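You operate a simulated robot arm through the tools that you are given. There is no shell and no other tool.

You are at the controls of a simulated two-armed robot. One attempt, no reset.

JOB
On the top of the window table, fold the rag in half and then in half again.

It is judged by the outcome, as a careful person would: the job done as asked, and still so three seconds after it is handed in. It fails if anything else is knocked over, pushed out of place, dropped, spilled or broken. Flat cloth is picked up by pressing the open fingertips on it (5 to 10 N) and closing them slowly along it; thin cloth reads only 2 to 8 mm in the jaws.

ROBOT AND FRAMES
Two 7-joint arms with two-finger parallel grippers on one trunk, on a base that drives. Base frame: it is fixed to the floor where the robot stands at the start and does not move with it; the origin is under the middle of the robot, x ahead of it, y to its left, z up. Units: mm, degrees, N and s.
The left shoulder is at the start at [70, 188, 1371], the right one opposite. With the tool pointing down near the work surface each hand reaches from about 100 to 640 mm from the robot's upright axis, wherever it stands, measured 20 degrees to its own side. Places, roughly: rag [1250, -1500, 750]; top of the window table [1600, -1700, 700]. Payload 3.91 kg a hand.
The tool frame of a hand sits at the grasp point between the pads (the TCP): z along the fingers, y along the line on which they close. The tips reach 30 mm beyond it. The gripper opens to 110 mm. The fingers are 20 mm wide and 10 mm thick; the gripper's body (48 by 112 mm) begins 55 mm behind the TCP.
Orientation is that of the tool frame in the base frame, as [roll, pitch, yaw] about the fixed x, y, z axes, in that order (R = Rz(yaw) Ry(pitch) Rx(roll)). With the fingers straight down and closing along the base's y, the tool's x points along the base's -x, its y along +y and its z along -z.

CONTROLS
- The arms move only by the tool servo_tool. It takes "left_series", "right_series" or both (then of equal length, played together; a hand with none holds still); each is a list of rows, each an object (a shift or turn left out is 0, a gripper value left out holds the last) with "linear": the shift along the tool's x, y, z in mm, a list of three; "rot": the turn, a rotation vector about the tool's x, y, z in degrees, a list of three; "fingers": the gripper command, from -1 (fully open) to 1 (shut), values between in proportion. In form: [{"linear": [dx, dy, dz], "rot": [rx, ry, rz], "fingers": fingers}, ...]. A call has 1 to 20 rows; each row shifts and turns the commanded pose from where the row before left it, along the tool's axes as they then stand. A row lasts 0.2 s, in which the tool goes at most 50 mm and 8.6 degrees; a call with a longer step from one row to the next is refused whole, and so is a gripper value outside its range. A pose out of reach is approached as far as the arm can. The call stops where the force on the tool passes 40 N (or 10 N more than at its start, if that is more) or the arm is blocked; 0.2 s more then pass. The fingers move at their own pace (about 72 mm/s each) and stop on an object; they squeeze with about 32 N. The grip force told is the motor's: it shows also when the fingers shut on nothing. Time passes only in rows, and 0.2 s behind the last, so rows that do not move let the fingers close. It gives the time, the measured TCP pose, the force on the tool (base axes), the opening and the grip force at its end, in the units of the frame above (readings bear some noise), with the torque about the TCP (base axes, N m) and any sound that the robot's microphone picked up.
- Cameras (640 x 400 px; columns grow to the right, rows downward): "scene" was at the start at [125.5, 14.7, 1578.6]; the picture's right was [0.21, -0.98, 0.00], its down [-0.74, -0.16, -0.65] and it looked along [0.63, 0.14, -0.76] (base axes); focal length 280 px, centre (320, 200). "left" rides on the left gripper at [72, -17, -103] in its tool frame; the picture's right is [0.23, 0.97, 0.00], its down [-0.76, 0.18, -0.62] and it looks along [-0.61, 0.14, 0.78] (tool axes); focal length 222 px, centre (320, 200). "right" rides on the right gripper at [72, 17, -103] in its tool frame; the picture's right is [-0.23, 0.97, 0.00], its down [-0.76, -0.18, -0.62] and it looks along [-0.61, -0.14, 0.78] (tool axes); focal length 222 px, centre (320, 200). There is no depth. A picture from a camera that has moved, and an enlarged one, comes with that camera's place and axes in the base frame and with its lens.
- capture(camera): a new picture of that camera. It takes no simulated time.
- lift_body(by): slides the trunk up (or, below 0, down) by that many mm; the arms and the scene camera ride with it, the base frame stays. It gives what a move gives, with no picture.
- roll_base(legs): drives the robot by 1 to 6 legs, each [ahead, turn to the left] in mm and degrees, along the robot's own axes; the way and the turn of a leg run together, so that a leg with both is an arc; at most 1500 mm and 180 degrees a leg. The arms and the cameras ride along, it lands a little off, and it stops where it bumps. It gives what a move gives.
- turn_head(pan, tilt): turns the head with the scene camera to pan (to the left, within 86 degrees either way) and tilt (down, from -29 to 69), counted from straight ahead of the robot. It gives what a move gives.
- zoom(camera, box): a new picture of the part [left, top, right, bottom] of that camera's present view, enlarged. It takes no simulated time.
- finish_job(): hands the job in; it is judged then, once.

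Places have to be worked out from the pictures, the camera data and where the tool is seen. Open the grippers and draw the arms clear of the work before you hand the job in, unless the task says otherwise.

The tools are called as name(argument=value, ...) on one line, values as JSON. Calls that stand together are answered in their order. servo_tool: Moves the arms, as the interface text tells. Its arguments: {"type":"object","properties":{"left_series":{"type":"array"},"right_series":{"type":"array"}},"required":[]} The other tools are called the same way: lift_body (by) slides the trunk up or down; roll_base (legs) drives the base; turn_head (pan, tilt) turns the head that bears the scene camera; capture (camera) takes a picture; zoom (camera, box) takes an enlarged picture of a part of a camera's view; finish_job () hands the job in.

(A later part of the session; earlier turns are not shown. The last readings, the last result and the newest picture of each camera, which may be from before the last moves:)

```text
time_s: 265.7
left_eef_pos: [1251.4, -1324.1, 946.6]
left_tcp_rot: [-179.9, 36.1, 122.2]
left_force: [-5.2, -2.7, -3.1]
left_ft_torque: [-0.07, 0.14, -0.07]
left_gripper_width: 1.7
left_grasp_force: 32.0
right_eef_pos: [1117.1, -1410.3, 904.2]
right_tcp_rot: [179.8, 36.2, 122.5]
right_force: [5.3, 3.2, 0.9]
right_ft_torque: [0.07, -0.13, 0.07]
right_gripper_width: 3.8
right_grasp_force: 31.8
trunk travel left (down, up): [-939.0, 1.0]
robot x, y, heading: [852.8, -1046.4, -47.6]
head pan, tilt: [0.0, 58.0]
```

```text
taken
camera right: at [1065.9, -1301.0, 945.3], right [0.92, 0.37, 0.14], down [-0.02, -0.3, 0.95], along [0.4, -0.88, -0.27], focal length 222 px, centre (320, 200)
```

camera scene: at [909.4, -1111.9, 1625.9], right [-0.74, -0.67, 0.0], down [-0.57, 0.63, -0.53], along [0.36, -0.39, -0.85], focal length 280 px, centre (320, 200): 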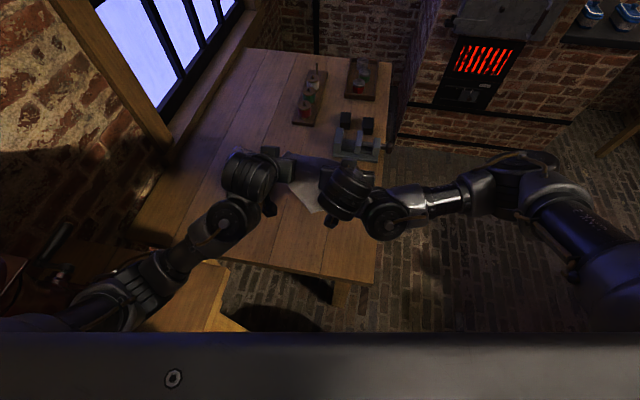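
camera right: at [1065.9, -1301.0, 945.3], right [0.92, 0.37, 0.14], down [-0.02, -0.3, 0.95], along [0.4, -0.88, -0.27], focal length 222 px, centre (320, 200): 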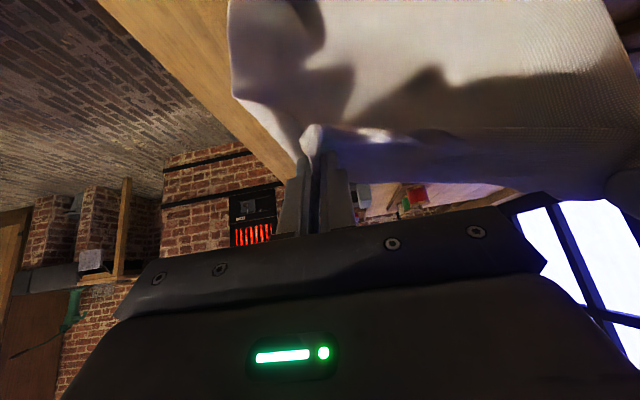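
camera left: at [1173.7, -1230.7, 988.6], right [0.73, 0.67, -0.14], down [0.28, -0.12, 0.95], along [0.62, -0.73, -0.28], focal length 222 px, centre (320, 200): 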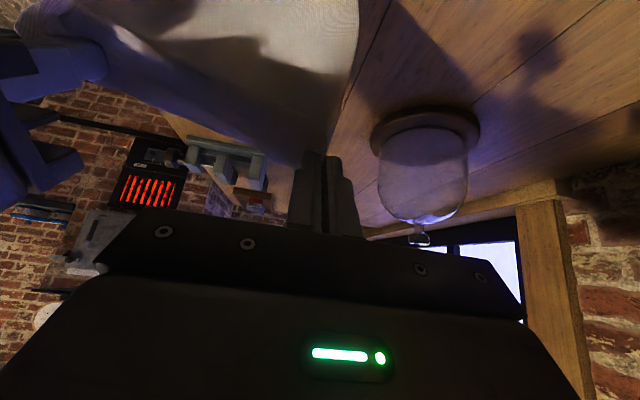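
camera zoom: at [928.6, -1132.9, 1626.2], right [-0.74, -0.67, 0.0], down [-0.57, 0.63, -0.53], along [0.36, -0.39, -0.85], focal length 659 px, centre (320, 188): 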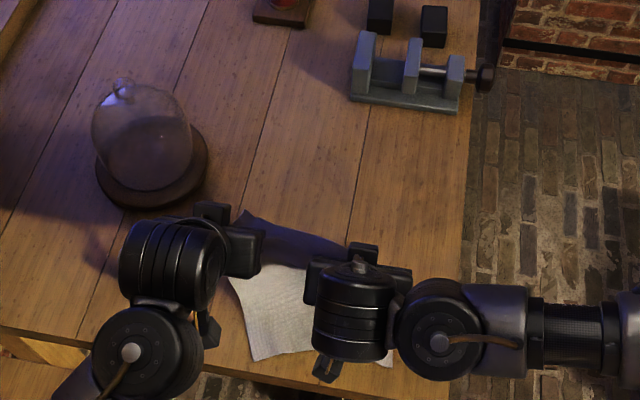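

The lower part now lies on the table with its edge near the table end. I lower the hands 80 mm more and roll forward another 90 mm.

servo_tool(left_series=[{"linear": [7.8, 0, 10.8], "rot": [0, 2, 0]}, {"linear": [7.4, 0, 11], "rot": [0, 2, 0]}, {"linear": [7, 0, 11.3], "rot": [0, 2, 0]}, {"linear": [6.6, 0, 11.5], "rot": [0, 2, 0]}, {"linear": [6.2, 0, 11.7], "rot": [0, 2, 0]}, {"linear": [5.8, 0, 12]}, {"linear": [0, 0, 0]}], right_series=[{"linear": [7.8, 0, 10.8], "rot": [0, 2, 0]}, {"linear": [7.4, 0, 11], "rot": [0, 2, 0]}, {"linear": [7, 0, 11.3], "rot": [0, 2, 0]}, {"linear": [6.6, 0, 11.5], "rot": [0, 2, 0]}, {"linear": [6.2, 0, 11.7], "rot": [0, 2, 0]}, {"linear": [5.8, 0, 12]}, {"linear": [0, 0, 0]}])

roll_base(legs=[[85, 0]])

zoom(camera="scene", box=[210, 140, 450, 310])

capture(camera="left")

capture(camera="right")

```text
time_s: 267.3
left_eef_pos: [1252.6, -1324.4, 866.2]
left_tcp_rot: [-179.8, 25.9, 121.9]
left_force: [-3.8, -2.1, -0.4]
left_ft_torque: [-0.08, 0.11, -0.06]
left_gripper_width: 2.0
left_grasp_force: 32.3
right_eef_pos: [1118.1, -1411.4, 822.7]
right_tcp_rot: [179.6, 26.1, 122.6]
right_force: [3.8, 2.1, 1.1]
right_ft_torque: [0.07, -0.13, 0.04]
right_gripper_width: 3.9
right_grasp_force: 31.8
trunk travel left (down, up): [-939.0, 1.0]
robot x, y, heading: [849.6, -1044.2, -47.6]
head pan, tilt: [0.0, 58.0]
```

```text
time_s: 268.4
left_eef_pos: [1308.2, -1385.5, 867.5]
left_tcp_rot: [-180.0, 26.0, 122.0]
left_force: [-4.4, -1.5, -1.5]
left_ft_torque: [-0.07, 0.1, -0.08]
left_gripper_width: 2.2
left_grasp_force: 32.5
right_eef_pos: [1174.3, -1472.6, 825.9]
right_tcp_rot: [179.7, 26.2, 122.6]
right_force: [5.0, 2.8, 0.2]
right_ft_torque: [0.07, -0.11, 0.03]
right_gripper_width: 3.7
right_grasp_force: 32.1
trunk travel left (down, up): [-939.0, 1.0]
robot x, y, heading: [908.7, -1106.5, -47.8]
head pan, tilt: [0.0, 58.0]
```

```text
2.35 times, centred on (330, 225) of scene
camera zoom: at [985.2, -1195.1, 1626.2], right [-0.74, -0.67, 0.0], down [-0.57, 0.63, -0.53], along [0.36, -0.39, -0.85], focal length 659 px, centre (296, 141)
```

zoom: 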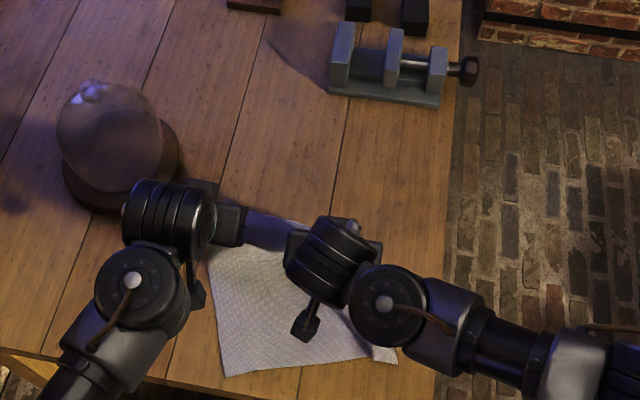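

```text
taken
camera left: at [1235.4, -1300.4, 928.8], right [0.72, 0.69, -0.1], down [0.37, -0.25, 0.89], along [0.59, -0.68, -0.44], focal length 222 px, centre (320, 200)
```

left: 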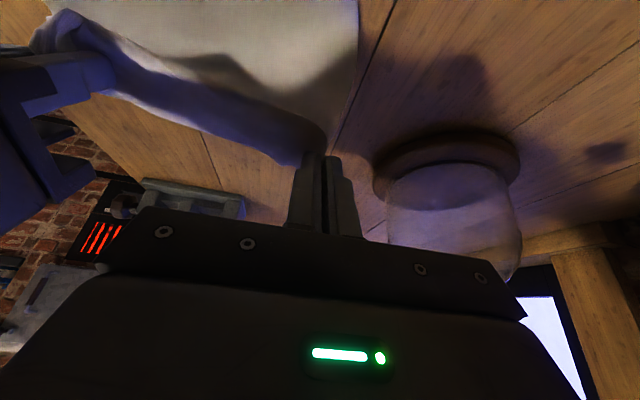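

```text
taken
camera right: at [1127.7, -1370.6, 886.3], right [0.93, 0.35, 0.1], down [0.07, -0.44, 0.89], along [0.36, -0.82, -0.43], focal length 222 px, centre (320, 200)
```

right: 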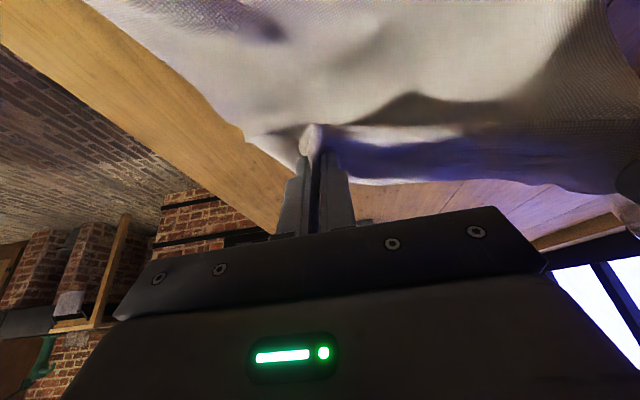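

The rag is mostly laid out, turned some 15°. I lower the trunk 45 mm, which sets the hands nearly on the table, and check the robot stays upright.

lift_body(by=-42)

servo_tool(left_series=[{"linear": [-8, 0, 2], "rot": [0, 2, 0]}, {"linear": [-10, 0, 6], "rot": [0, 3, 0]}, {"linear": [-10, 0, 8], "rot": [0, 3, 0]}, {"linear": [-10, 0, 8], "rot": [0, 3, 0]}, {"linear": [-8, 0, 8], "rot": [0, 3, 0]}, {"linear": [-4, 0, 4], "rot": [0, 3, 0]}, {"linear": [0, 0, 0]}], right_series=[{"linear": [-8, 0, 3], "rot": [0, 2, 0]}, {"linear": [-10, 0, 4], "rot": [0, 3, 0]}, {"linear": [-10, 0, 4], "rot": [0, 3, 0]}, {"linear": [-10, 0, 3], "rot": [0, 3, 0]}, {"linear": [-8, 0, 2], "rot": [0, 3, 0]}, {"linear": [-4, 0, 1], "rot": [0, 3, 0]}, {"linear": [0, 0, 0]}])

capture(camera="left")

capture(camera="right")

capture(camera="scene")

```text
time_s: 269.2
left_eef_pos: [1309.9, -1387.6, 825.6]
left_tcp_rot: [-179.9, 25.9, 122.1]
left_force: [-3.9, -2.6, -1.4]
left_ft_torque: [-0.04, 0.13, -0.03]
left_gripper_width: 1.7
left_grasp_force: 32.0
right_eef_pos: [1176.6, -1473.4, 781.3]
right_tcp_rot: [179.7, 26.1, 122.6]
right_force: [3.3, 2.0, 0.3]
right_ft_torque: [0.09, -0.13, 0.02]
right_gripper_width: 3.4
right_grasp_force: 31.8
trunk travel left (down, up): [-897.0, 43.0]
robot x, y, heading: [907.1, -1107.0, -47.8]
head pan, tilt: [0.0, 58.0]
```

```text
time_s: 270.8
left_eef_pos: [1340.0, -1436.6, 807.9]
left_tcp_rot: [-179.8, 8.9, 122.1]
left_force: [-0.6, -0.8, -0.2]
left_ft_torque: [0.01, 0.05, 0.01]
left_gripper_width: 2.1
left_grasp_force: 32.4
right_eef_pos: [1203.7, -1518.1, 783.3]
right_tcp_rot: [179.7, 9.0, 122.7]
right_force: [1.4, 1.0, -0.1]
right_ft_torque: [0.03, -0.07, 0.0]
right_gripper_width: 3.7
right_grasp_force: 31.8
trunk travel left (down, up): [-897.0, 43.0]
robot x, y, heading: [908.8, -1108.0, -47.8]
head pan, tilt: [0.0, 58.0]
```

```text
taken
camera left: at [1279.5, -1370.7, 898.5], right [0.71, 0.71, -0.04], down [0.5, -0.46, 0.73], along [0.5, -0.54, -0.68], focal length 222 px, centre (320, 200)
```

left: 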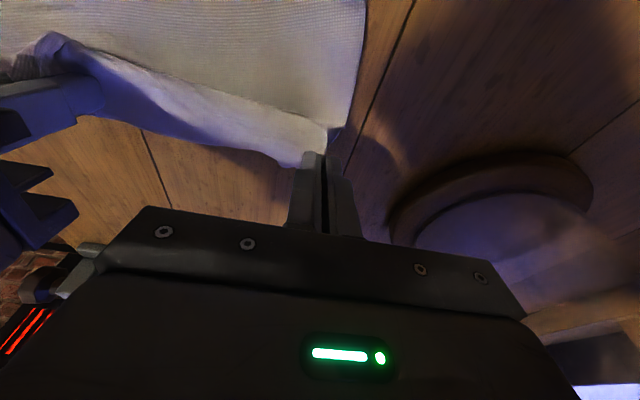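

```text
taken
camera right: at [1169.6, -1435.3, 874.6], right [0.94, 0.34, 0.04], down [0.2, -0.65, 0.73], along [0.27, -0.68, -0.68], focal length 222 px, centre (320, 200)
```

right: 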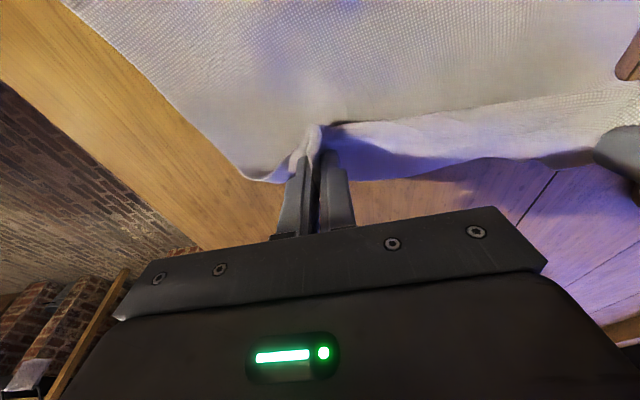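

```text
taken
camera scene: at [987.2, -1197.4, 1584.0], right [-0.74, -0.67, 0.0], down [-0.57, 0.63, -0.53], along [0.36, -0.39, -0.85], focal length 280 px, centre (320, 200)
```

scene: 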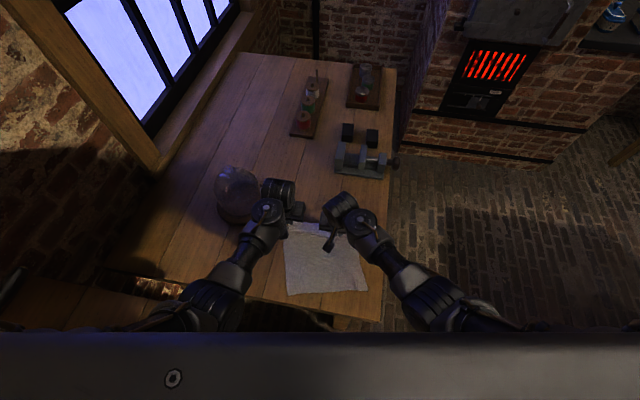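

The rag lies nearly flat. I roll 28 mm further forward to draw it out, then set the left hand down and look.

roll_base(legs=[[28, 0]])

servo_tool(left_series=[{"linear": [-3, 0, 5], "rot": [0, 1, 0]}, {"linear": [-4, 0, 7], "rot": [0, 2, 0]}, {"linear": [-4, 0, 7], "rot": [0, 2, 0]}, {"linear": [-3, 0, 4]}, {"linear": [0, 0, 0]}], right_series=[{"linear": [-3, 0, 1], "rot": [0, 1, 0]}, {"linear": [-4, 0, 1], "rot": [0, 2, 0]}, {"linear": [-4, 0, 1], "rot": [0, 2, 0]}, {"linear": [-3, 0, 1]}, {"linear": [0, 0, 0]}])

capture(camera="left")

capture(camera="right")

zoom(camera="scene", box=[220, 150, 420, 310])

```text
time_s: 271.6
left_eef_pos: [1357.0, -1454.9, 810.1]
left_tcp_rot: [-179.9, 9.1, 122.0]
left_force: [-1.6, 0.1, 0.3]
left_ft_torque: [-0.05, 0.02, 0.0]
left_gripper_width: 1.7
left_grasp_force: 31.8
right_eef_pos: [1219.9, -1536.6, 785.9]
right_tcp_rot: [179.7, 9.4, 122.8]
right_force: [1.1, 1.4, 0.6]
right_ft_torque: [-0.03, -0.03, 0.0]
right_gripper_width: 3.4
right_grasp_force: 32.2
trunk travel left (down, up): [-897.0, 43.0]
robot x, y, heading: [925.7, -1129.0, -47.6]
head pan, tilt: [0.0, 58.0]
```

```text
time_s: 272.8
left_eef_pos: [1367.7, -1470.7, 785.7]
left_tcp_rot: [-179.9, 3.8, 122.0]
left_force: [-0.7, -0.3, -0.2]
left_ft_torque: [0.0, 0.02, 0.04]
left_gripper_width: 1.9
left_grasp_force: 31.8
right_eef_pos: [1230.3, -1550.1, 780.5]
right_tcp_rot: [179.8, 4.1, 122.7]
right_force: [0.7, 0.1, -0.9]
right_ft_torque: [0.03, -0.02, 0.0]
right_gripper_width: 4.0
right_grasp_force: 32.3
trunk travel left (down, up): [-897.0, 43.0]
robot x, y, heading: [926.0, -1128.1, -47.7]
head pan, tilt: [0.0, 58.0]
```

```text
taken
camera left: at [1311.3, -1412.2, 884.1], right [0.71, 0.71, -0.02], down [0.53, -0.51, 0.67], along [0.47, -0.48, -0.74], focal length 222 px, centre (320, 200)
```

left: 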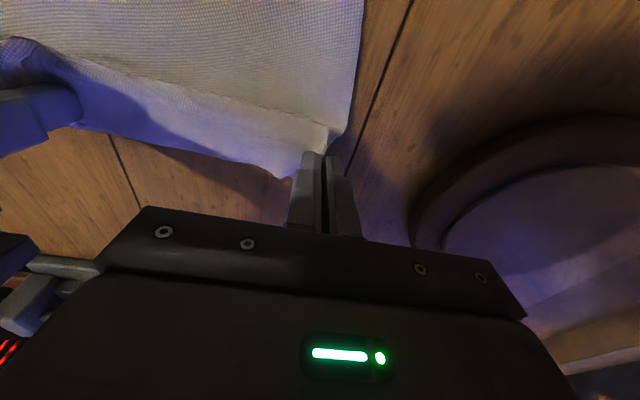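

```text
taken
camera right: at [1200.7, -1474.8, 879.2], right [0.94, 0.34, 0.02], down [0.24, -0.7, 0.68], along [0.24, -0.63, -0.74], focal length 222 px, centre (320, 200)
```

right: 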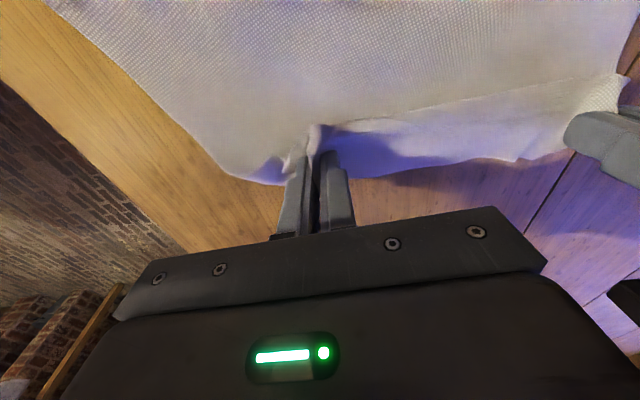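

```text
2.50 times, centred on (320, 230) of scene
camera zoom: at [1006.3, -1218.2, 1583.9], right [-0.74, -0.67, 0.0], down [-0.57, 0.63, -0.53], along [0.36, -0.39, -0.85], focal length 700 px, centre (320, 125)
```

zoom: 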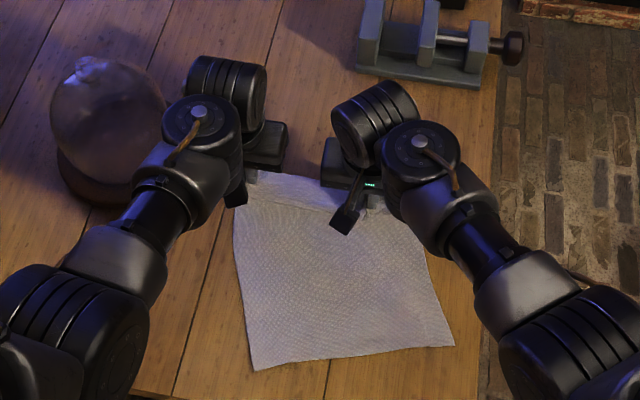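

Excellent: the rag is laid out almost flat, just turned by about 17°. I release both hands, lift, and look.

servo_tool(left_series=[{"fingers": 0.85}, {"fingers": 0.65}, {"fingers": 0.5}, {"fingers": 0.4}, {"linear": [0, 0, -5]}, {"linear": [0, 0, -12]}, {"linear": [0, 0, -18]}, {"linear": [0, 0, -18]}, {"linear": [0, 0, -10]}, {"linear": [0, 0, 0]}], right_series=[{"fingers": 0.85}, {"fingers": 0.65}, {"fingers": 0.5}, {"fingers": 0.4}, {"linear": [0, 0, -5]}, {"linear": [0, 0, -12]}, {"linear": [0, 0, -18]}, {"linear": [0, 0, -18]}, {"linear": [0, 0, -10]}, {"linear": [0, 0, 0]}])

capture(camera="left")

capture(camera="right")

```text
time_s: 275.0
left_eef_pos: [1363.8, -1466.3, 848.8]
left_tcp_rot: [-179.8, 3.7, 121.9]
left_force: [0.3, -0.2, 0.5]
left_ft_torque: [-0.01, -0.01, 0.03]
left_gripper_width: 33.0
left_grasp_force: 0.0
right_eef_pos: [1227.8, -1547.3, 843.9]
right_tcp_rot: [179.9, 4.1, 122.7]
right_force: [-0.9, -0.4, -0.1]
right_ft_torque: [-0.01, 0.01, 0.01]
right_gripper_width: 33.2
right_grasp_force: 0.1
trunk travel left (down, up): [-897.0, 43.0]
robot x, y, heading: [922.2, -1127.6, -47.9]
head pan, tilt: [0.0, 58.0]
```

```text
taken
camera left: at [1308.7, -1408.4, 947.3], right [0.71, 0.71, -0.02], down [0.53, -0.51, 0.67], along [0.47, -0.48, -0.74], focal length 222 px, centre (320, 200)
```

left: 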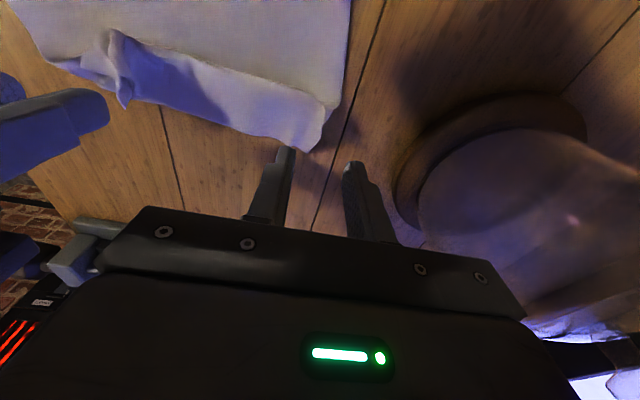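

```text
taken
camera right: at [1197.9, -1470.9, 942.1], right [0.94, 0.34, 0.02], down [0.24, -0.7, 0.67], along [0.24, -0.63, -0.74], focal length 222 px, centre (320, 200)
```

right: 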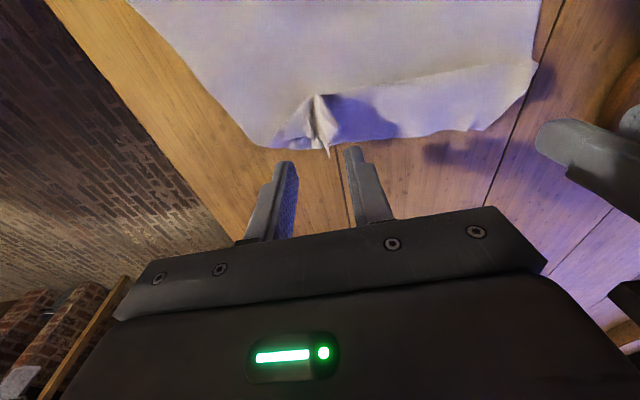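

zoom(camera="right", box=[230, 20, 560, 180])

zoom(camera="left", box=[20, 0, 380, 180])

```text
1.94 times, centred on (395, 100) of right
camera zoom: at [1197.9, -1470.9, 942.1], right [0.94, 0.34, 0.02], down [0.24, -0.7, 0.67], along [0.24, -0.63, -0.74], focal length 431 px, centre (174, 394)
```

zoom: 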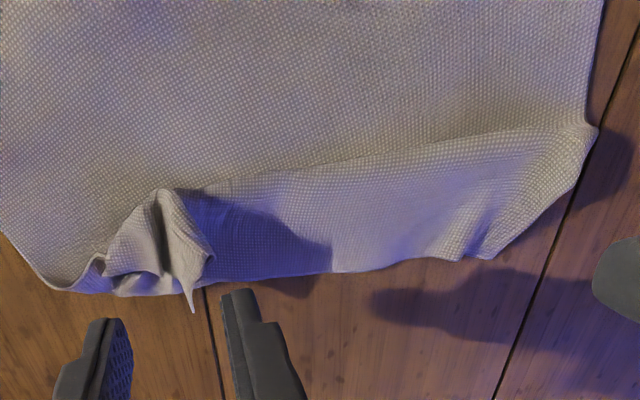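

```text
1.78 times, centred on (200, 90) of left
camera zoom: at [1308.7, -1408.4, 947.3], right [0.71, 0.71, -0.02], down [0.53, -0.51, 0.67], along [0.47, -0.48, -0.74], focal length 395 px, centre (533, 396)
```

zoom: 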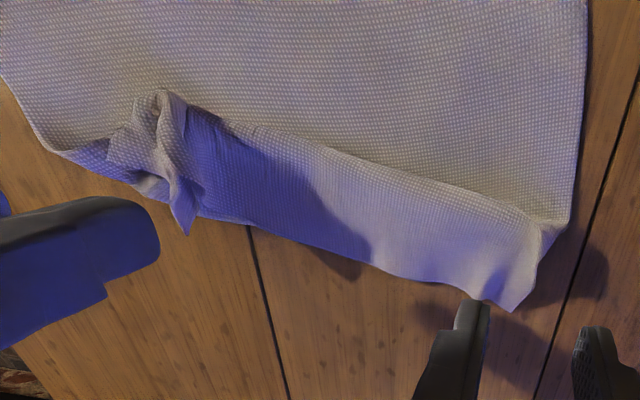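

The end strip is still turned over along the far edge and the rag is rotated, so I will first straighten it by pulling both near corners toward me. I raise the trunk, turn the base 5.5° right to centre the work, and bring the hands over the near corners.

lift_body(by=42)

servo_tool(left_series=[{"linear": [6, 0, 0]}, {"linear": [14, -2, 0]}, {"linear": [22, -5, 0]}, {"linear": [26, -7, 0]}, {"linear": [28, -8, 0]}, {"linear": [28, -8, 0]}, {"linear": [26, -7, 0]}, {"linear": [22, -5, 0]}, {"linear": [14, -3, 0]}, {"linear": [8, 0, 0]}, {"linear": [4, 0, 0]}, {"linear": [0, 0, 0]}], right_series=[{"linear": [6, -2, 0]}, {"linear": [12, -5, 0]}, {"linear": [17, -8, 0]}, {"linear": [20, -10, 0]}, {"linear": [20, -11, 0]}, {"linear": [20, -11, 0]}, {"linear": [18, -10, 0]}, {"linear": [14, -8, 0]}, {"linear": [10, -6, 0]}, {"linear": [6, -4, 0]}, {"linear": [2, -2, 0]}, {"linear": [0, 0, 0]}])

roll_base(legs=[[0, -5.5]])

capture(camera="left")

capture(camera="right")

```text
time_s: 275.9
left_eef_pos: [1364.4, -1467.0, 891.4]
left_tcp_rot: [-179.9, 3.8, 122.0]
left_force: [0.8, -0.4, -0.1]
left_ft_torque: [-0.01, -0.04, -0.01]
left_gripper_width: 33.1
left_grasp_force: 0.2
right_eef_pos: [1227.1, -1547.2, 885.1]
right_tcp_rot: [179.9, 4.0, 122.7]
right_force: [-0.5, 0.0, -0.5]
right_ft_torque: [-0.02, -0.02, 0.01]
right_gripper_width: 33.0
right_grasp_force: 0.2
trunk travel left (down, up): [-939.0, 1.0]
robot x, y, heading: [924.4, -1129.3, -47.6]
head pan, tilt: [0.0, 58.0]
```

```text
time_s: 278.5
left_eef_pos: [1221.1, -1323.3, 878.8]
left_tcp_rot: [-179.9, 3.9, 122.1]
left_force: [0.1, -0.4, -0.3]
left_ft_torque: [-0.01, -0.01, 0.01]
left_gripper_width: 32.8
left_grasp_force: 0.1
right_eef_pos: [1084.4, -1466.5, 876.1]
right_tcp_rot: [179.7, 4.1, 122.7]
right_force: [0.4, -0.3, 0.5]
right_ft_torque: [0.03, -0.04, 0.0]
right_gripper_width: 33.2
right_grasp_force: 0.0
trunk travel left (down, up): [-939.0, 1.0]
robot x, y, heading: [925.3, -1124.2, -47.7]
head pan, tilt: [0.0, 58.0]
```

```text
time_s: 279.4
left_eef_pos: [1202.4, -1351.3, 878.3]
left_tcp_rot: [-179.8, 3.8, 116.5]
left_force: [0.5, 0.2, 0.2]
left_ft_torque: [-0.02, 0.03, 0.02]
left_gripper_width: 33.1
left_grasp_force: 0.0
right_eef_pos: [1051.5, -1480.4, 875.7]
right_tcp_rot: [179.8, 4.1, 117.1]
right_force: [-0.1, 0.5, -0.3]
right_ft_torque: [-0.01, 0.01, -0.02]
right_gripper_width: 32.9
right_grasp_force: 0.1
trunk travel left (down, up): [-939.0, 1.0]
robot x, y, heading: [924.5, -1127.3, -53.6]
head pan, tilt: [0.0, 58.0]
```

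```text
taken
camera left: at [1152.4, -1286.5, 976.4], right [0.77, 0.64, -0.02], down [0.48, -0.56, 0.67], along [0.42, -0.53, -0.74], focal length 222 px, centre (320, 200)
```

left: 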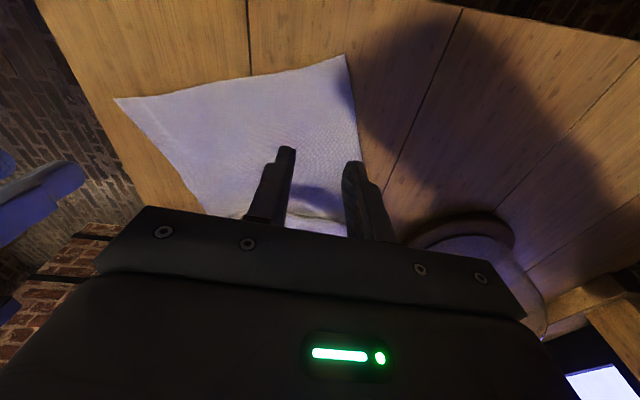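

```text
taken
camera right: at [1029.8, -1401.6, 973.9], right [0.97, 0.24, 0.02], down [0.17, -0.72, 0.68], along [0.18, -0.65, -0.74], focal length 222 px, centre (320, 200)
```

right: 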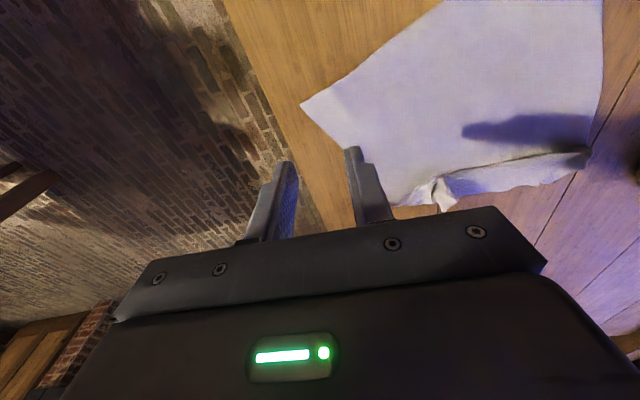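

I see both near corners clearly: (1190,-1305) and (1036,-1482). I align the jaws with that edge and go down close above it, 14 mm inside.

servo_tool(left_series=[{"linear": [0, 0, 4], "rot": [0, 0, -7.4], "fingers": 0.09}, {"linear": [0, 0, 6], "rot": [0, 0, -7.4]}, {"linear": [0, 0, 6], "rot": [0, 0, -7.5]}, {"linear": [6, -3, 8], "rot": [0, 2, 0]}, {"linear": [8, -4, 10], "rot": [0, 2, 0]}, {"linear": [8, -4, 12]}, {"linear": [4, 0, 12]}, {"linear": [0, 0, 12]}, {"linear": [0, 0, 10]}, {"linear": [0, 0, 6]}, {"linear": [0, 0, 0]}], right_series=[{"linear": [0, 0, 4], "rot": [0, 0, -7.2], "fingers": 0.09}, {"linear": [0, 0, 6], "rot": [0, 0, -7.2]}, {"linear": [0, 0, 6], "rot": [0, 0, -7.3]}, {"linear": [-1, 6, 8], "rot": [0, 2, 0]}, {"linear": [-1, 8, 10], "rot": [0, 2, 0]}, {"linear": [-1, 8, 12]}, {"linear": [0, 4, 12]}, {"linear": [0, 0, 12]}, {"linear": [0, 0, 10]}, {"linear": [0, 0, 5]}, {"linear": [0, 0, 0]}])

capture(camera="left")

capture(camera="right")

```text
time_s: 281.8
left_eef_pos: [1174.2, -1345.0, 792.8]
left_tcp_rot: [-178.4, -0.5, 138.8]
left_force: [0.4, -0.2, -0.6]
left_ft_torque: [0.02, 0.0, 0.01]
left_gripper_width: 50.2
left_grasp_force: 0.0
right_eef_pos: [1070.3, -1465.6, 790.7]
right_tcp_rot: [-178.7, -0.1, 138.9]
right_force: [-0.8, 0.3, 0.1]
right_ft_torque: [-0.01, 0.01, 0.03]
right_gripper_width: 50.0
right_grasp_force: 0.0
trunk travel left (down, up): [-939.0, 1.0]
robot x, y, heading: [927.1, -1127.6, -53.1]
head pan, tilt: [0.0, 58.0]
```

```text
taken
camera left: at [1111.8, -1308.1, 896.3], right [0.47, 0.88, -0.02], down [0.7, -0.36, 0.61], along [0.53, -0.31, -0.79], focal length 222 px, centre (320, 200)
```

left: 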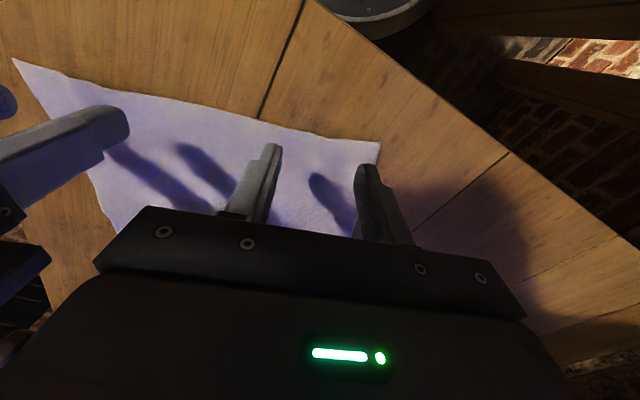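

```text
taken
camera right: at [1028.9, -1403.4, 893.6], right [0.81, 0.58, -0.02], down [0.47, -0.62, 0.63], along [0.35, -0.52, -0.78], focal length 222 px, centre (320, 200)
```

right: 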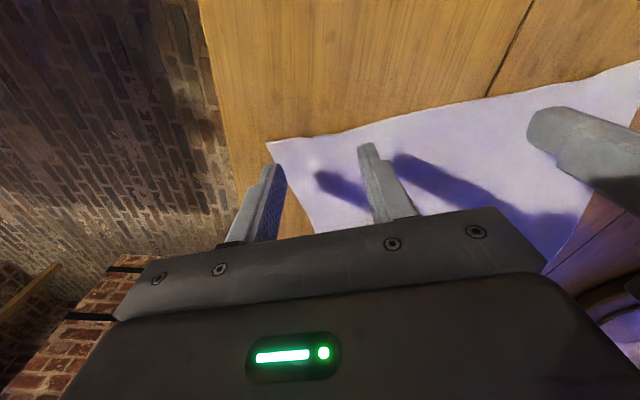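

Both jaws are well placed. I trim the roll and descend to feel the cloth.

servo_tool(left_series=[{"linear": [0, 0, 5], "rot": [-1.6, 0, 0]}, {"linear": [0, 0, 5]}, {"linear": [0, 0, 4]}, {"linear": [0, 0, 2]}, {"linear": [0, 0, 2]}, {"linear": [0, 0, 1]}, {"linear": [0, 0, 1]}, {"linear": [0, 0, 0]}], right_series=[{"linear": [0, 0, 5], "rot": [-1.3, 0, 0]}, {"linear": [0, 0, 4]}, {"linear": [0, 0, 3]}, {"linear": [0, 0, 2]}, {"linear": [0, 0, 2]}, {"linear": [0, 0, 1]}, {"linear": [0, 0, 1]}, {"linear": [0, 0, 0]}])

```text
time_s: 283.6
left_eef_pos: [1173.8, -1344.0, 772.8]
left_tcp_rot: [180.0, -0.6, 138.8]
left_force: [0.8, 0.2, 0.6]
left_ft_torque: [0.01, 0.02, 0.0]
left_gripper_width: 50.1
left_grasp_force: 0.0
right_eef_pos: [1071.6, -1466.3, 772.2]
right_tcp_rot: [179.9, -0.1, 138.9]
right_force: [-0.7, 0.6, 1.2]
right_ft_torque: [0.01, 0.01, 0.04]
right_gripper_width: 50.2
right_grasp_force: 0.1
trunk travel left (down, up): [-939.0, 1.0]
robot x, y, heading: [927.6, -1130.9, -53.3]
head pan, tilt: [0.0, 58.0]
```

servo_tool(left_series=[{"linear": [0, 0, 1]}, {"linear": [0, 0, 0.6]}, {"linear": [0, 0, 0]}], right_series=[{"linear": [0, 0, 0.6]}, {"linear": [0, 0, 0.5]}, {"linear": [0, 0, 0]}])

```text
time_s: 284.4
left_eef_pos: [1174.4, -1343.7, 770.9]
left_tcp_rot: [-180.0, -0.4, 138.9]
left_force: [0.6, -1.0, 4.8]
left_ft_torque: [0.02, -0.07, 0.01]
left_gripper_width: 49.9
left_grasp_force: 0.2
right_eef_pos: [1071.3, -1465.1, 770.8]
right_tcp_rot: [-180.0, 0.0, 138.9]
right_force: [-1.9, 0.3, 10.1]
right_ft_torque: [-0.06, 0.11, -0.01]
right_gripper_width: 49.9
right_grasp_force: 0.0
trunk travel left (down, up): [-939.0, 1.0]
robot x, y, heading: [923.1, -1127.7, -53.3]
head pan, tilt: [0.0, 58.0]
```

Pressures are 5 N and 10 N. I close both slowly.

servo_tool(left_series=[{"fingers": 0.15}, {"fingers": 0.21}, {"fingers": 0.27}, {"fingers": 0.33}, {"fingers": 0.39}, {"fingers": 0.45}, {"fingers": 0.51}, {"fingers": 0.57}, {"fingers": 0.63}, {"fingers": 0.69}, {"fingers": 0.75}, {"fingers": 0.81}, {"fingers": 0.87}, {"fingers": 0.93}, {"fingers": 1.0}, {"fingers": 1.0}, {"fingers": 1.0}], right_series=[{"linear": [0, 0, -0.2], "fingers": 0.15}, {"fingers": 0.21}, {"fingers": 0.27}, {"fingers": 0.33}, {"fingers": 0.39}, {"fingers": 0.45}, {"fingers": 0.51}, {"fingers": 0.57}, {"fingers": 0.63}, {"fingers": 0.69}, {"fingers": 0.75}, {"fingers": 0.81}, {"fingers": 0.87}, {"fingers": 0.93}, {"fingers": 1.0}, {"fingers": 1.0}, {"fingers": 1.0}])

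```text
time_s: 288.0
left_eef_pos: [1173.6, -1345.9, 772.1]
left_tcp_rot: [-179.9, -0.3, 138.7]
left_force: [-10.8, -14.6, 4.1]
left_ft_torque: [-0.41, 0.37, 0.09]
left_gripper_width: 2.1
left_grasp_force: 32.0
right_eef_pos: [1071.7, -1463.7, 771.0]
right_tcp_rot: [179.9, 0.0, 138.9]
right_force: [12.4, 14.8, 12.5]
right_ft_torque: [0.43, -0.41, 0.1]
right_gripper_width: 2.5
right_grasp_force: 32.9
trunk travel left (down, up): [-939.0, 1.0]
robot x, y, heading: [925.6, -1128.0, -53.1]
head pan, tilt: [0.0, 58.0]
```

Both near corners are firmly held (2.1 and 2.5 mm), symmetric and close to the edge. Better than dragging: I'll hang the rag from this edge, which also opens the turned strip, and then fold it with the edge trailing naturally. First I lift 60 mm, easing the tension and squaring the hands to the table.

servo_tool(left_series=[{"linear": [0, -1.5, -4]}, {"linear": [0, -1.5, -8]}, {"linear": [0, 0, -10], "rot": [0, 0, 4]}, {"linear": [0, 0, -12], "rot": [0, 0, 5]}, {"linear": [0, 0, -12], "rot": [0, 0, 5]}, {"linear": [0, 0, -10], "rot": [0, 0, 3]}, {"linear": [0, 0, -4]}, {"linear": [0, 0, 0]}], right_series=[{"linear": [0, 1.5, -4]}, {"linear": [0, 1.5, -8]}, {"linear": [0, 0, -10], "rot": [0, 0, 4]}, {"linear": [0, 0, -12], "rot": [0, 0, 5]}, {"linear": [0, 0, -12], "rot": [0, 0, 5]}, {"linear": [0, 0, -10], "rot": [0, 0, 3]}, {"linear": [0, 0, -4]}, {"linear": [0, 0, 0]}])

servo_tool(left_series=[{"linear": [-11.1, 4.2, -8.75], "rot": [0, -2.5, 0]}, {"linear": [-11.5, 4.2, -8.3], "rot": [0, -2.5, 0]}, {"linear": [-11.8, 4.2, -7.75], "rot": [0, -2.5, 0]}, {"linear": [-12.1, 4.2, -7.2], "rot": [0, -2.5, 0]}, {"linear": [-12.4, 4.2, -6.7], "rot": [0, -2.5, 0]}, {"linear": [-12.7, 4.2, -6.1], "rot": [0, -2.5, 0]}, {"linear": [-13, 4.2, -5.6], "rot": [0, -2.5, 0]}, {"linear": [-13.2, 4.2, -5], "rot": [0, -2.5, 0]}, {"linear": [0, 0, 0]}], right_series=[{"linear": [-5.4, 4.2, -8.75], "rot": [0, -2.5, 0]}, {"linear": [-5.8, 4.2, -8.5], "rot": [0, -2.5, 0]}, {"linear": [-6.1, 4.2, -8.25], "rot": [0, -2.5, 0]}, {"linear": [-6.5, 4.2, -8], "rot": [0, -2.5, 0]}, {"linear": [-6.8, 4.2, -7.7], "rot": [0, -2.5, 0]}, {"linear": [-7.2, 4.2, -7.4], "rot": [0, -2.5, 0]}, {"linear": [-7.5, 4.2, -7], "rot": [0, -2.5, 0]}, {"linear": [-7.8, 4.2, -6.7], "rot": [0, -2.5, 0]}, {"linear": [0, 0, 0]}])

capture(camera="scene")

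capture(camera="right")

```text
time_s: 289.8
left_eef_pos: [1172.6, -1347.1, 831.8]
left_tcp_rot: [-180.0, -0.6, 121.7]
left_force: [-7.4, -10.5, 0.3]
left_ft_torque: [-0.32, 0.26, 0.07]
left_gripper_width: 1.8
left_grasp_force: 31.8
right_eef_pos: [1073.6, -1463.4, 831.0]
right_tcp_rot: [-179.9, -0.1, 121.9]
right_force: [8.2, 10.1, 0.3]
right_ft_torque: [0.34, -0.22, 0.1]
right_gripper_width: 2.5
right_grasp_force: 32.0
trunk travel left (down, up): [-939.0, 1.0]
robot x, y, heading: [925.2, -1129.1, -53.1]
head pan, tilt: [0.0, 58.0]
```

```text
time_s: 291.8
left_eef_pos: [1247.5, -1405.3, 899.6]
left_tcp_rot: [-179.9, 19.6, 121.8]
left_force: [0.4, 1.0, -0.4]
left_ft_torque: [0.03, 0.01, 0.06]
left_gripper_width: 2.1
left_grasp_force: 32.2
right_eef_pos: [1124.9, -1482.5, 900.6]
right_tcp_rot: [180.0, 19.9, 121.9]
right_force: [0.0, 0.2, -0.3]
right_ft_torque: [0.02, -0.01, 0.01]
right_gripper_width: 2.4
right_grasp_force: 32.3
trunk travel left (down, up): [-939.0, 1.0]
robot x, y, heading: [925.2, -1127.7, -52.9]
head pan, tilt: [0.0, 58.0]
```

```text
taken
camera scene: at [997.0, -1225.2, 1625.9], right [-0.8, -0.6, 0.0], down [-0.51, 0.68, -0.53], along [0.32, -0.42, -0.85], focal length 280 px, centre (320, 200)
```

scene: 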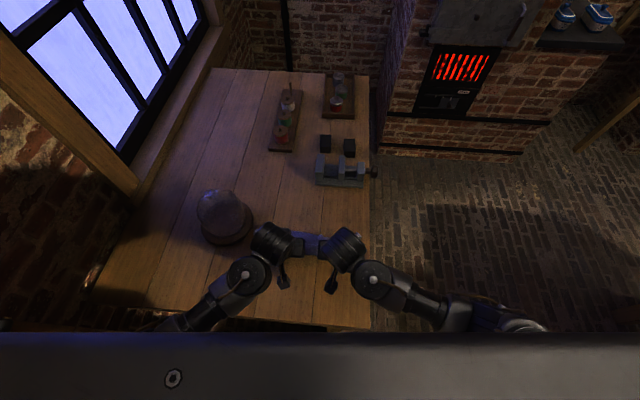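

```text
taken
camera right: at [1083.7, -1385.8, 974.1], right [0.94, 0.33, 0.08], down [0.12, -0.52, 0.85], along [0.32, -0.79, -0.53], focal length 222 px, centre (320, 200)
```

right: 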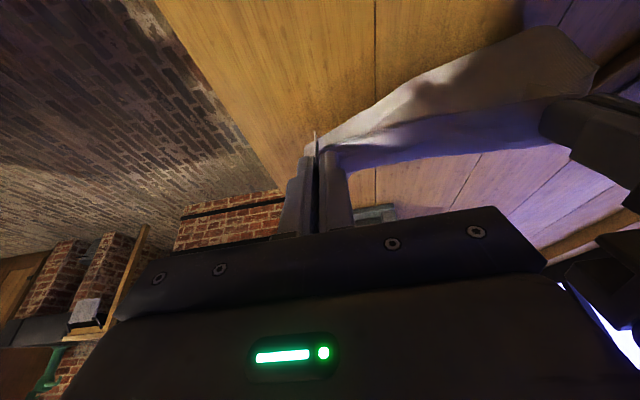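

The hands are level and square at 145 mm apart. I raise them to about z 1100 while moving forward so the rag hangs from this edge.

servo_tool(left_series=[{"linear": [-10.2, 0.3, -11.5], "rot": [0, -2, 0]}, {"linear": [-10.6, 0.3, -11.1], "rot": [0, -2, 0]}, {"linear": [-11, 0.3, -10.7], "rot": [0, -2, 0]}, {"linear": [-11.4, 0.3, -10.4], "rot": [0, -2, 0]}, {"linear": [-11.7, 0.3, -9.9], "rot": [0, -2, 0]}, {"linear": [-12.1, 0.3, -9.5], "rot": [0, -2, 0]}, {"linear": [-12.4, 0.3, -9.1], "rot": [0, -2, 0]}, {"linear": [-12.7, 0.3, -8.7], "rot": [0, -2, 0]}, {"linear": [-13, 0, -8.2], "rot": [0, -2, 0]}, {"linear": [-13.3, 0, -7.8], "rot": [0, -2, 0]}, {"linear": [-13.6, 0, -7.3], "rot": [0, -2, 0]}, {"linear": [-13.8, 0, -6.8], "rot": [0, -2, 0]}, {"linear": [-14, 0, -6.3], "rot": [0, -2, 0]}, {"linear": [-14.2, 0, -5.8], "rot": [0, -2, 0]}, {"linear": [0, 0, 0]}], right_series=[{"linear": [-10.2, -0.3, -11.5], "rot": [0, -2, 0]}, {"linear": [-10.6, -0.3, -11.1], "rot": [0, -2, 0]}, {"linear": [-11, -0.3, -10.7], "rot": [0, -2, 0]}, {"linear": [-11.4, -0.3, -10.4], "rot": [0, -2, 0]}, {"linear": [-11.7, -0.3, -9.9], "rot": [0, -2, 0]}, {"linear": [-12.1, -0.3, -9.5], "rot": [0, -2, 0]}, {"linear": [-12.4, -0.3, -9.1], "rot": [0, -2, 0]}, {"linear": [-12.7, -0.3, -8.7], "rot": [0, -2, 0]}, {"linear": [-13, 0, -8.2], "rot": [0, -2, 0]}, {"linear": [-13.3, 0, -7.8], "rot": [0, -2, 0]}, {"linear": [-13.6, 0, -7.3], "rot": [0, -2, 0]}, {"linear": [-13.8, 0, -6.8], "rot": [0, -2, 0]}, {"linear": [-14, 0, -6.3], "rot": [0, -2, 0]}, {"linear": [-14.2, 0, -5.8], "rot": [0, -2, 0]}, {"linear": [0, 0, 0]}])

capture(camera="scene")

capture(camera="right")

capture(camera="left")

```text
time_s: 295.0
left_eef_pos: [1294.7, -1473.8, 1099.5]
left_tcp_rot: [-179.8, 47.6, 121.9]
left_force: [-3.1, -1.9, -0.1]
left_ft_torque: [-0.07, 0.09, -0.06]
left_gripper_width: 2.4
left_grasp_force: 32.1
right_eef_pos: [1164.0, -1552.2, 1101.3]
right_tcp_rot: [180.0, 47.9, 121.9]
right_force: [3.3, 2.2, -0.7]
right_ft_torque: [0.04, -0.04, 0.15]
right_gripper_width: 2.3
right_grasp_force: 31.5
trunk travel left (down, up): [-939.0, 1.0]
robot x, y, heading: [925.2, -1124.8, -53.2]
head pan, tilt: [0.0, 58.0]
```

```text
taken
camera scene: at [997.4, -1225.3, 1625.9], right [-0.8, -0.6, 0.0], down [-0.51, 0.68, -0.53], along [0.32, -0.42, -0.85], focal length 280 px, centre (320, 200)
```

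scene: 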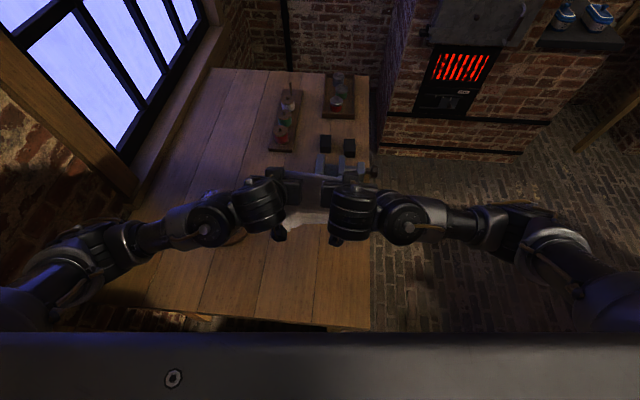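

```text
taken
camera right: at [1112.2, -1437.0, 1117.0], right [0.91, 0.39, 0.17], down [-0.12, -0.13, 0.98], along [0.4, -0.91, -0.07], focal length 222 px, centre (320, 200)
```

right: 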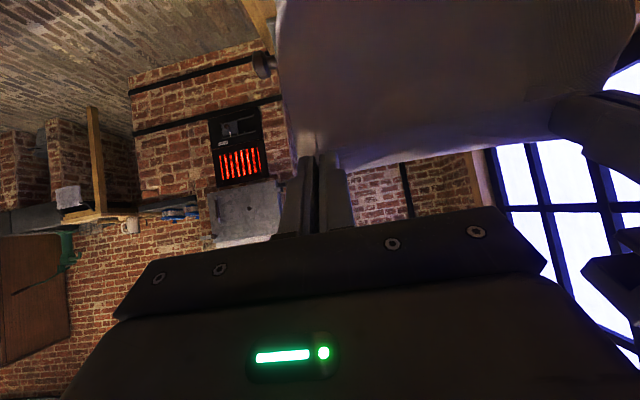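

```text
taken
camera left: at [1213.4, -1374.8, 1115.6], right [0.75, 0.64, -0.17], down [0.18, 0.05, 0.98], along [0.64, -0.76, -0.08], focal length 222 px, centre (320, 200)
```

left: 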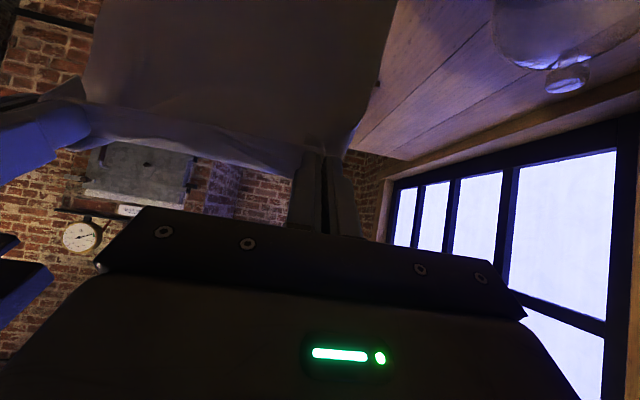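

zoom(camera="scene", box=[220, 130, 440, 290])

```text
2.50 times, centred on (330, 210) of scene
camera zoom: at [997.4, -1225.3, 1625.9], right [-0.8, -0.6, 0.0], down [-0.51, 0.68, -0.53], along [0.32, -0.42, -0.85], focal length 700 px, centre (295, 175)
```

zoom: 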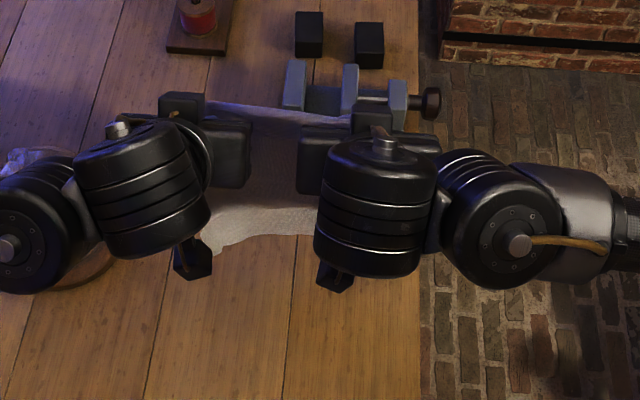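

The rag hangs well. Before backing up I check the left arm's clearance to table 1 and the grinder.

turn_head(pan=55, tilt=40)

capture(camera="scene")

```text
time_s: 296.2
left_eef_pos: [1293.4, -1473.5, 1099.2]
left_tcp_rot: [-179.8, 47.5, 121.9]
left_force: [-3.2, -2.1, -1.2]
left_ft_torque: [-0.04, 0.08, -0.07]
left_gripper_width: 1.9
left_grasp_force: 32.1
right_eef_pos: [1164.7, -1553.0, 1100.7]
right_tcp_rot: [-179.9, 48.0, 121.9]
right_force: [3.9, 2.1, -0.6]
right_ft_torque: [0.07, -0.03, 0.13]
right_gripper_width: 2.6
right_grasp_force: 32.2
trunk travel left (down, up): [-939.0, 1.0]
robot x, y, heading: [923.9, -1128.1, -53.4]
head pan, tilt: [55.0, 40.0]
```

```text
taken
camera scene: at [1041.1, -1167.8, 1650.3], right [0.03, -1.0, 0.0], down [-0.64, -0.02, -0.77], along [0.77, 0.02, -0.64], focal length 280 px, centre (320, 200)
```

scene: 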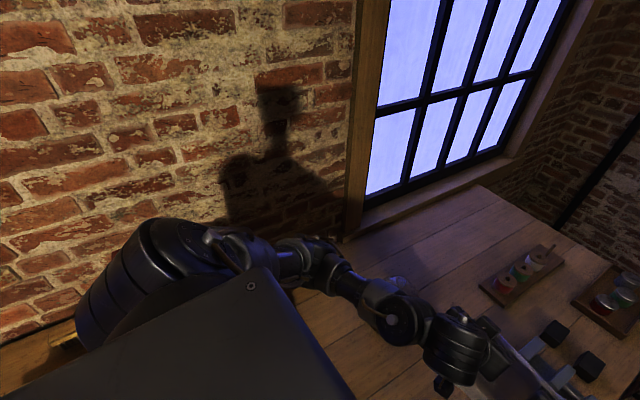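

The elbow is high (about z 1300) and some 100 mm short of the grinder sideways, so there is room. I back up 250 mm with the rag hanging.

roll_base(legs=[[-120, 0]])

capture(camera="scene")

```text
time_s: 297.5
left_eef_pos: [1221.5, -1378.0, 1099.2]
left_tcp_rot: [-179.7, 47.4, 121.8]
left_force: [-4.2, -1.9, 0.1]
left_ft_torque: [-0.04, 0.07, -0.06]
left_gripper_width: 2.0
left_grasp_force: 31.5
right_eef_pos: [1093.8, -1456.1, 1098.9]
right_tcp_rot: [-179.9, 47.9, 122.1]
right_force: [2.9, 1.7, 0.0]
right_ft_torque: [0.05, -0.07, 0.13]
right_gripper_width: 2.4
right_grasp_force: 32.4
trunk travel left (down, up): [-939.0, 1.0]
robot x, y, heading: [856.7, -1035.4, -53.0]
head pan, tilt: [55.0, 40.0]
```

```text
taken
camera scene: at [969.8, -1072.3, 1650.2], right [0.03, -1.0, 0.0], down [-0.64, -0.02, -0.77], along [0.77, 0.03, -0.64], focal length 280 px, centre (320, 200)
```

scene: 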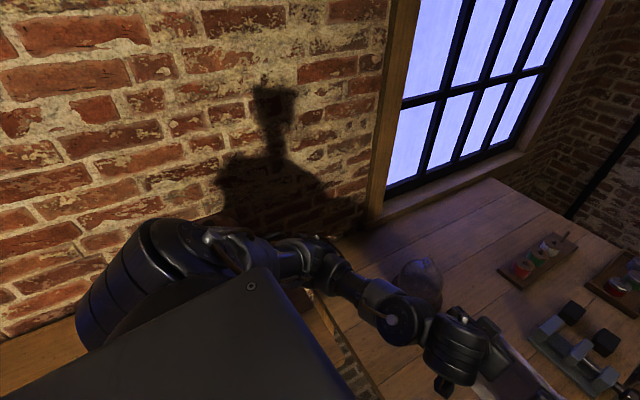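

roll_base(legs=[[-125, 0]])

turn_head(pan=0, tilt=58)

zoom(camera="scene", box=[200, 120, 440, 290])

capture(camera="right")

capture(camera="left")

```text
time_s: 298.7
left_eef_pos: [1147.4, -1277.4, 1099.6]
left_tcp_rot: [-179.8, 47.5, 121.9]
left_force: [-3.4, -2.6, -0.3]
left_ft_torque: [-0.07, 0.07, -0.07]
left_gripper_width: 1.9
left_grasp_force: 32.4
right_eef_pos: [1018.9, -1355.0, 1100.1]
right_tcp_rot: [-180.0, 47.8, 122.1]
right_force: [2.3, 2.4, -0.8]
right_ft_torque: [0.06, -0.07, 0.2]
right_gripper_width: 2.2
right_grasp_force: 32.2
trunk travel left (down, up): [-939.0, 1.0]
robot x, y, heading: [777.4, -926.9, -53.2]
head pan, tilt: [55.0, 40.0]
```

```text
time_s: 300.0
left_eef_pos: [1144.9, -1275.3, 1099.9]
left_tcp_rot: [-179.8, 47.6, 122.0]
left_force: [-3.2, -2.4, 0.0]
left_ft_torque: [0.0, 0.04, -0.06]
left_gripper_width: 2.3
left_grasp_force: 32.0
right_eef_pos: [1018.1, -1355.0, 1100.8]
right_tcp_rot: [-180.0, 47.9, 121.9]
right_force: [3.2, 3.1, -0.2]
right_ft_torque: [0.07, -0.06, 0.16]
right_gripper_width: 2.3
right_grasp_force: 32.0
trunk travel left (down, up): [-939.0, 1.0]
robot x, y, heading: [777.4, -933.5, -53.1]
head pan, tilt: [0.0, 58.0]
```

```text
2.35 times, centred on (320, 205) of scene
camera zoom: at [849.8, -1028.2, 1625.9], right [-0.8, -0.6, 0.0], down [-0.51, 0.68, -0.53], along [0.32, -0.42, -0.85], focal length 659 px, centre (320, 188)
```

zoom: 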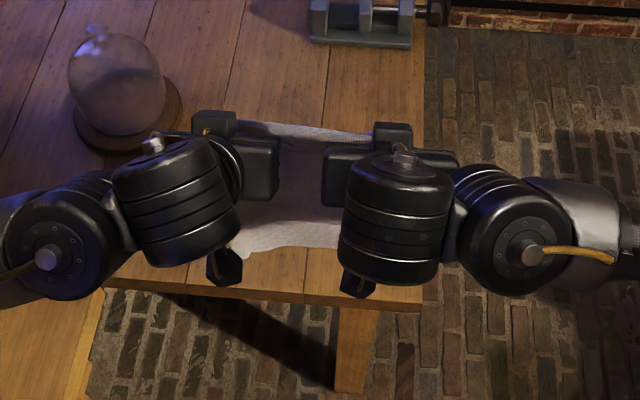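

```text
taken
camera right: at [964.9, -1239.9, 1117.0], right [0.91, 0.39, 0.17], down [-0.13, -0.13, 0.98], along [0.4, -0.91, -0.07], focal length 222 px, centre (320, 200)
```

right: 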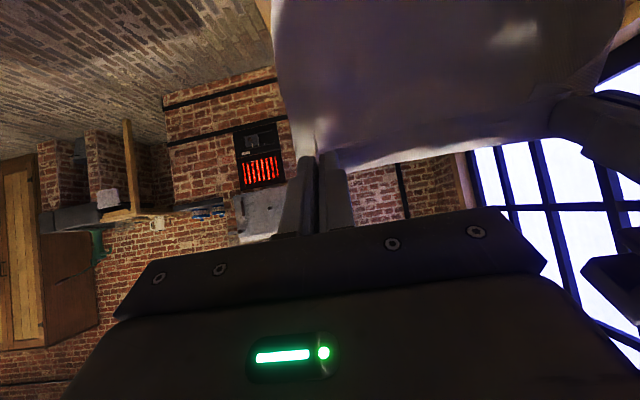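

```text
taken
camera left: at [1065.9, -1177.7, 1115.6], right [0.75, 0.64, -0.17], down [0.18, 0.05, 0.98], along [0.64, -0.76, -0.08], focal length 222 px, centre (320, 200)
```

left: 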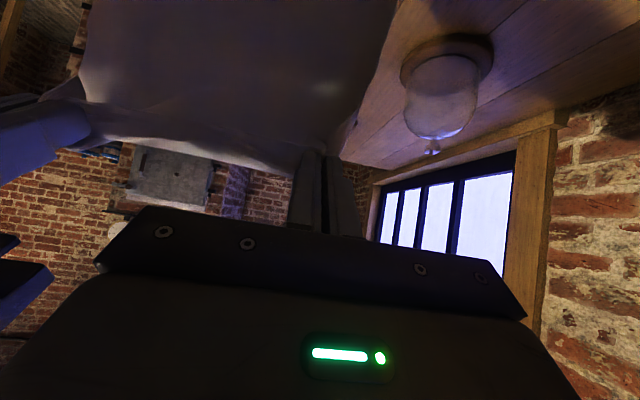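

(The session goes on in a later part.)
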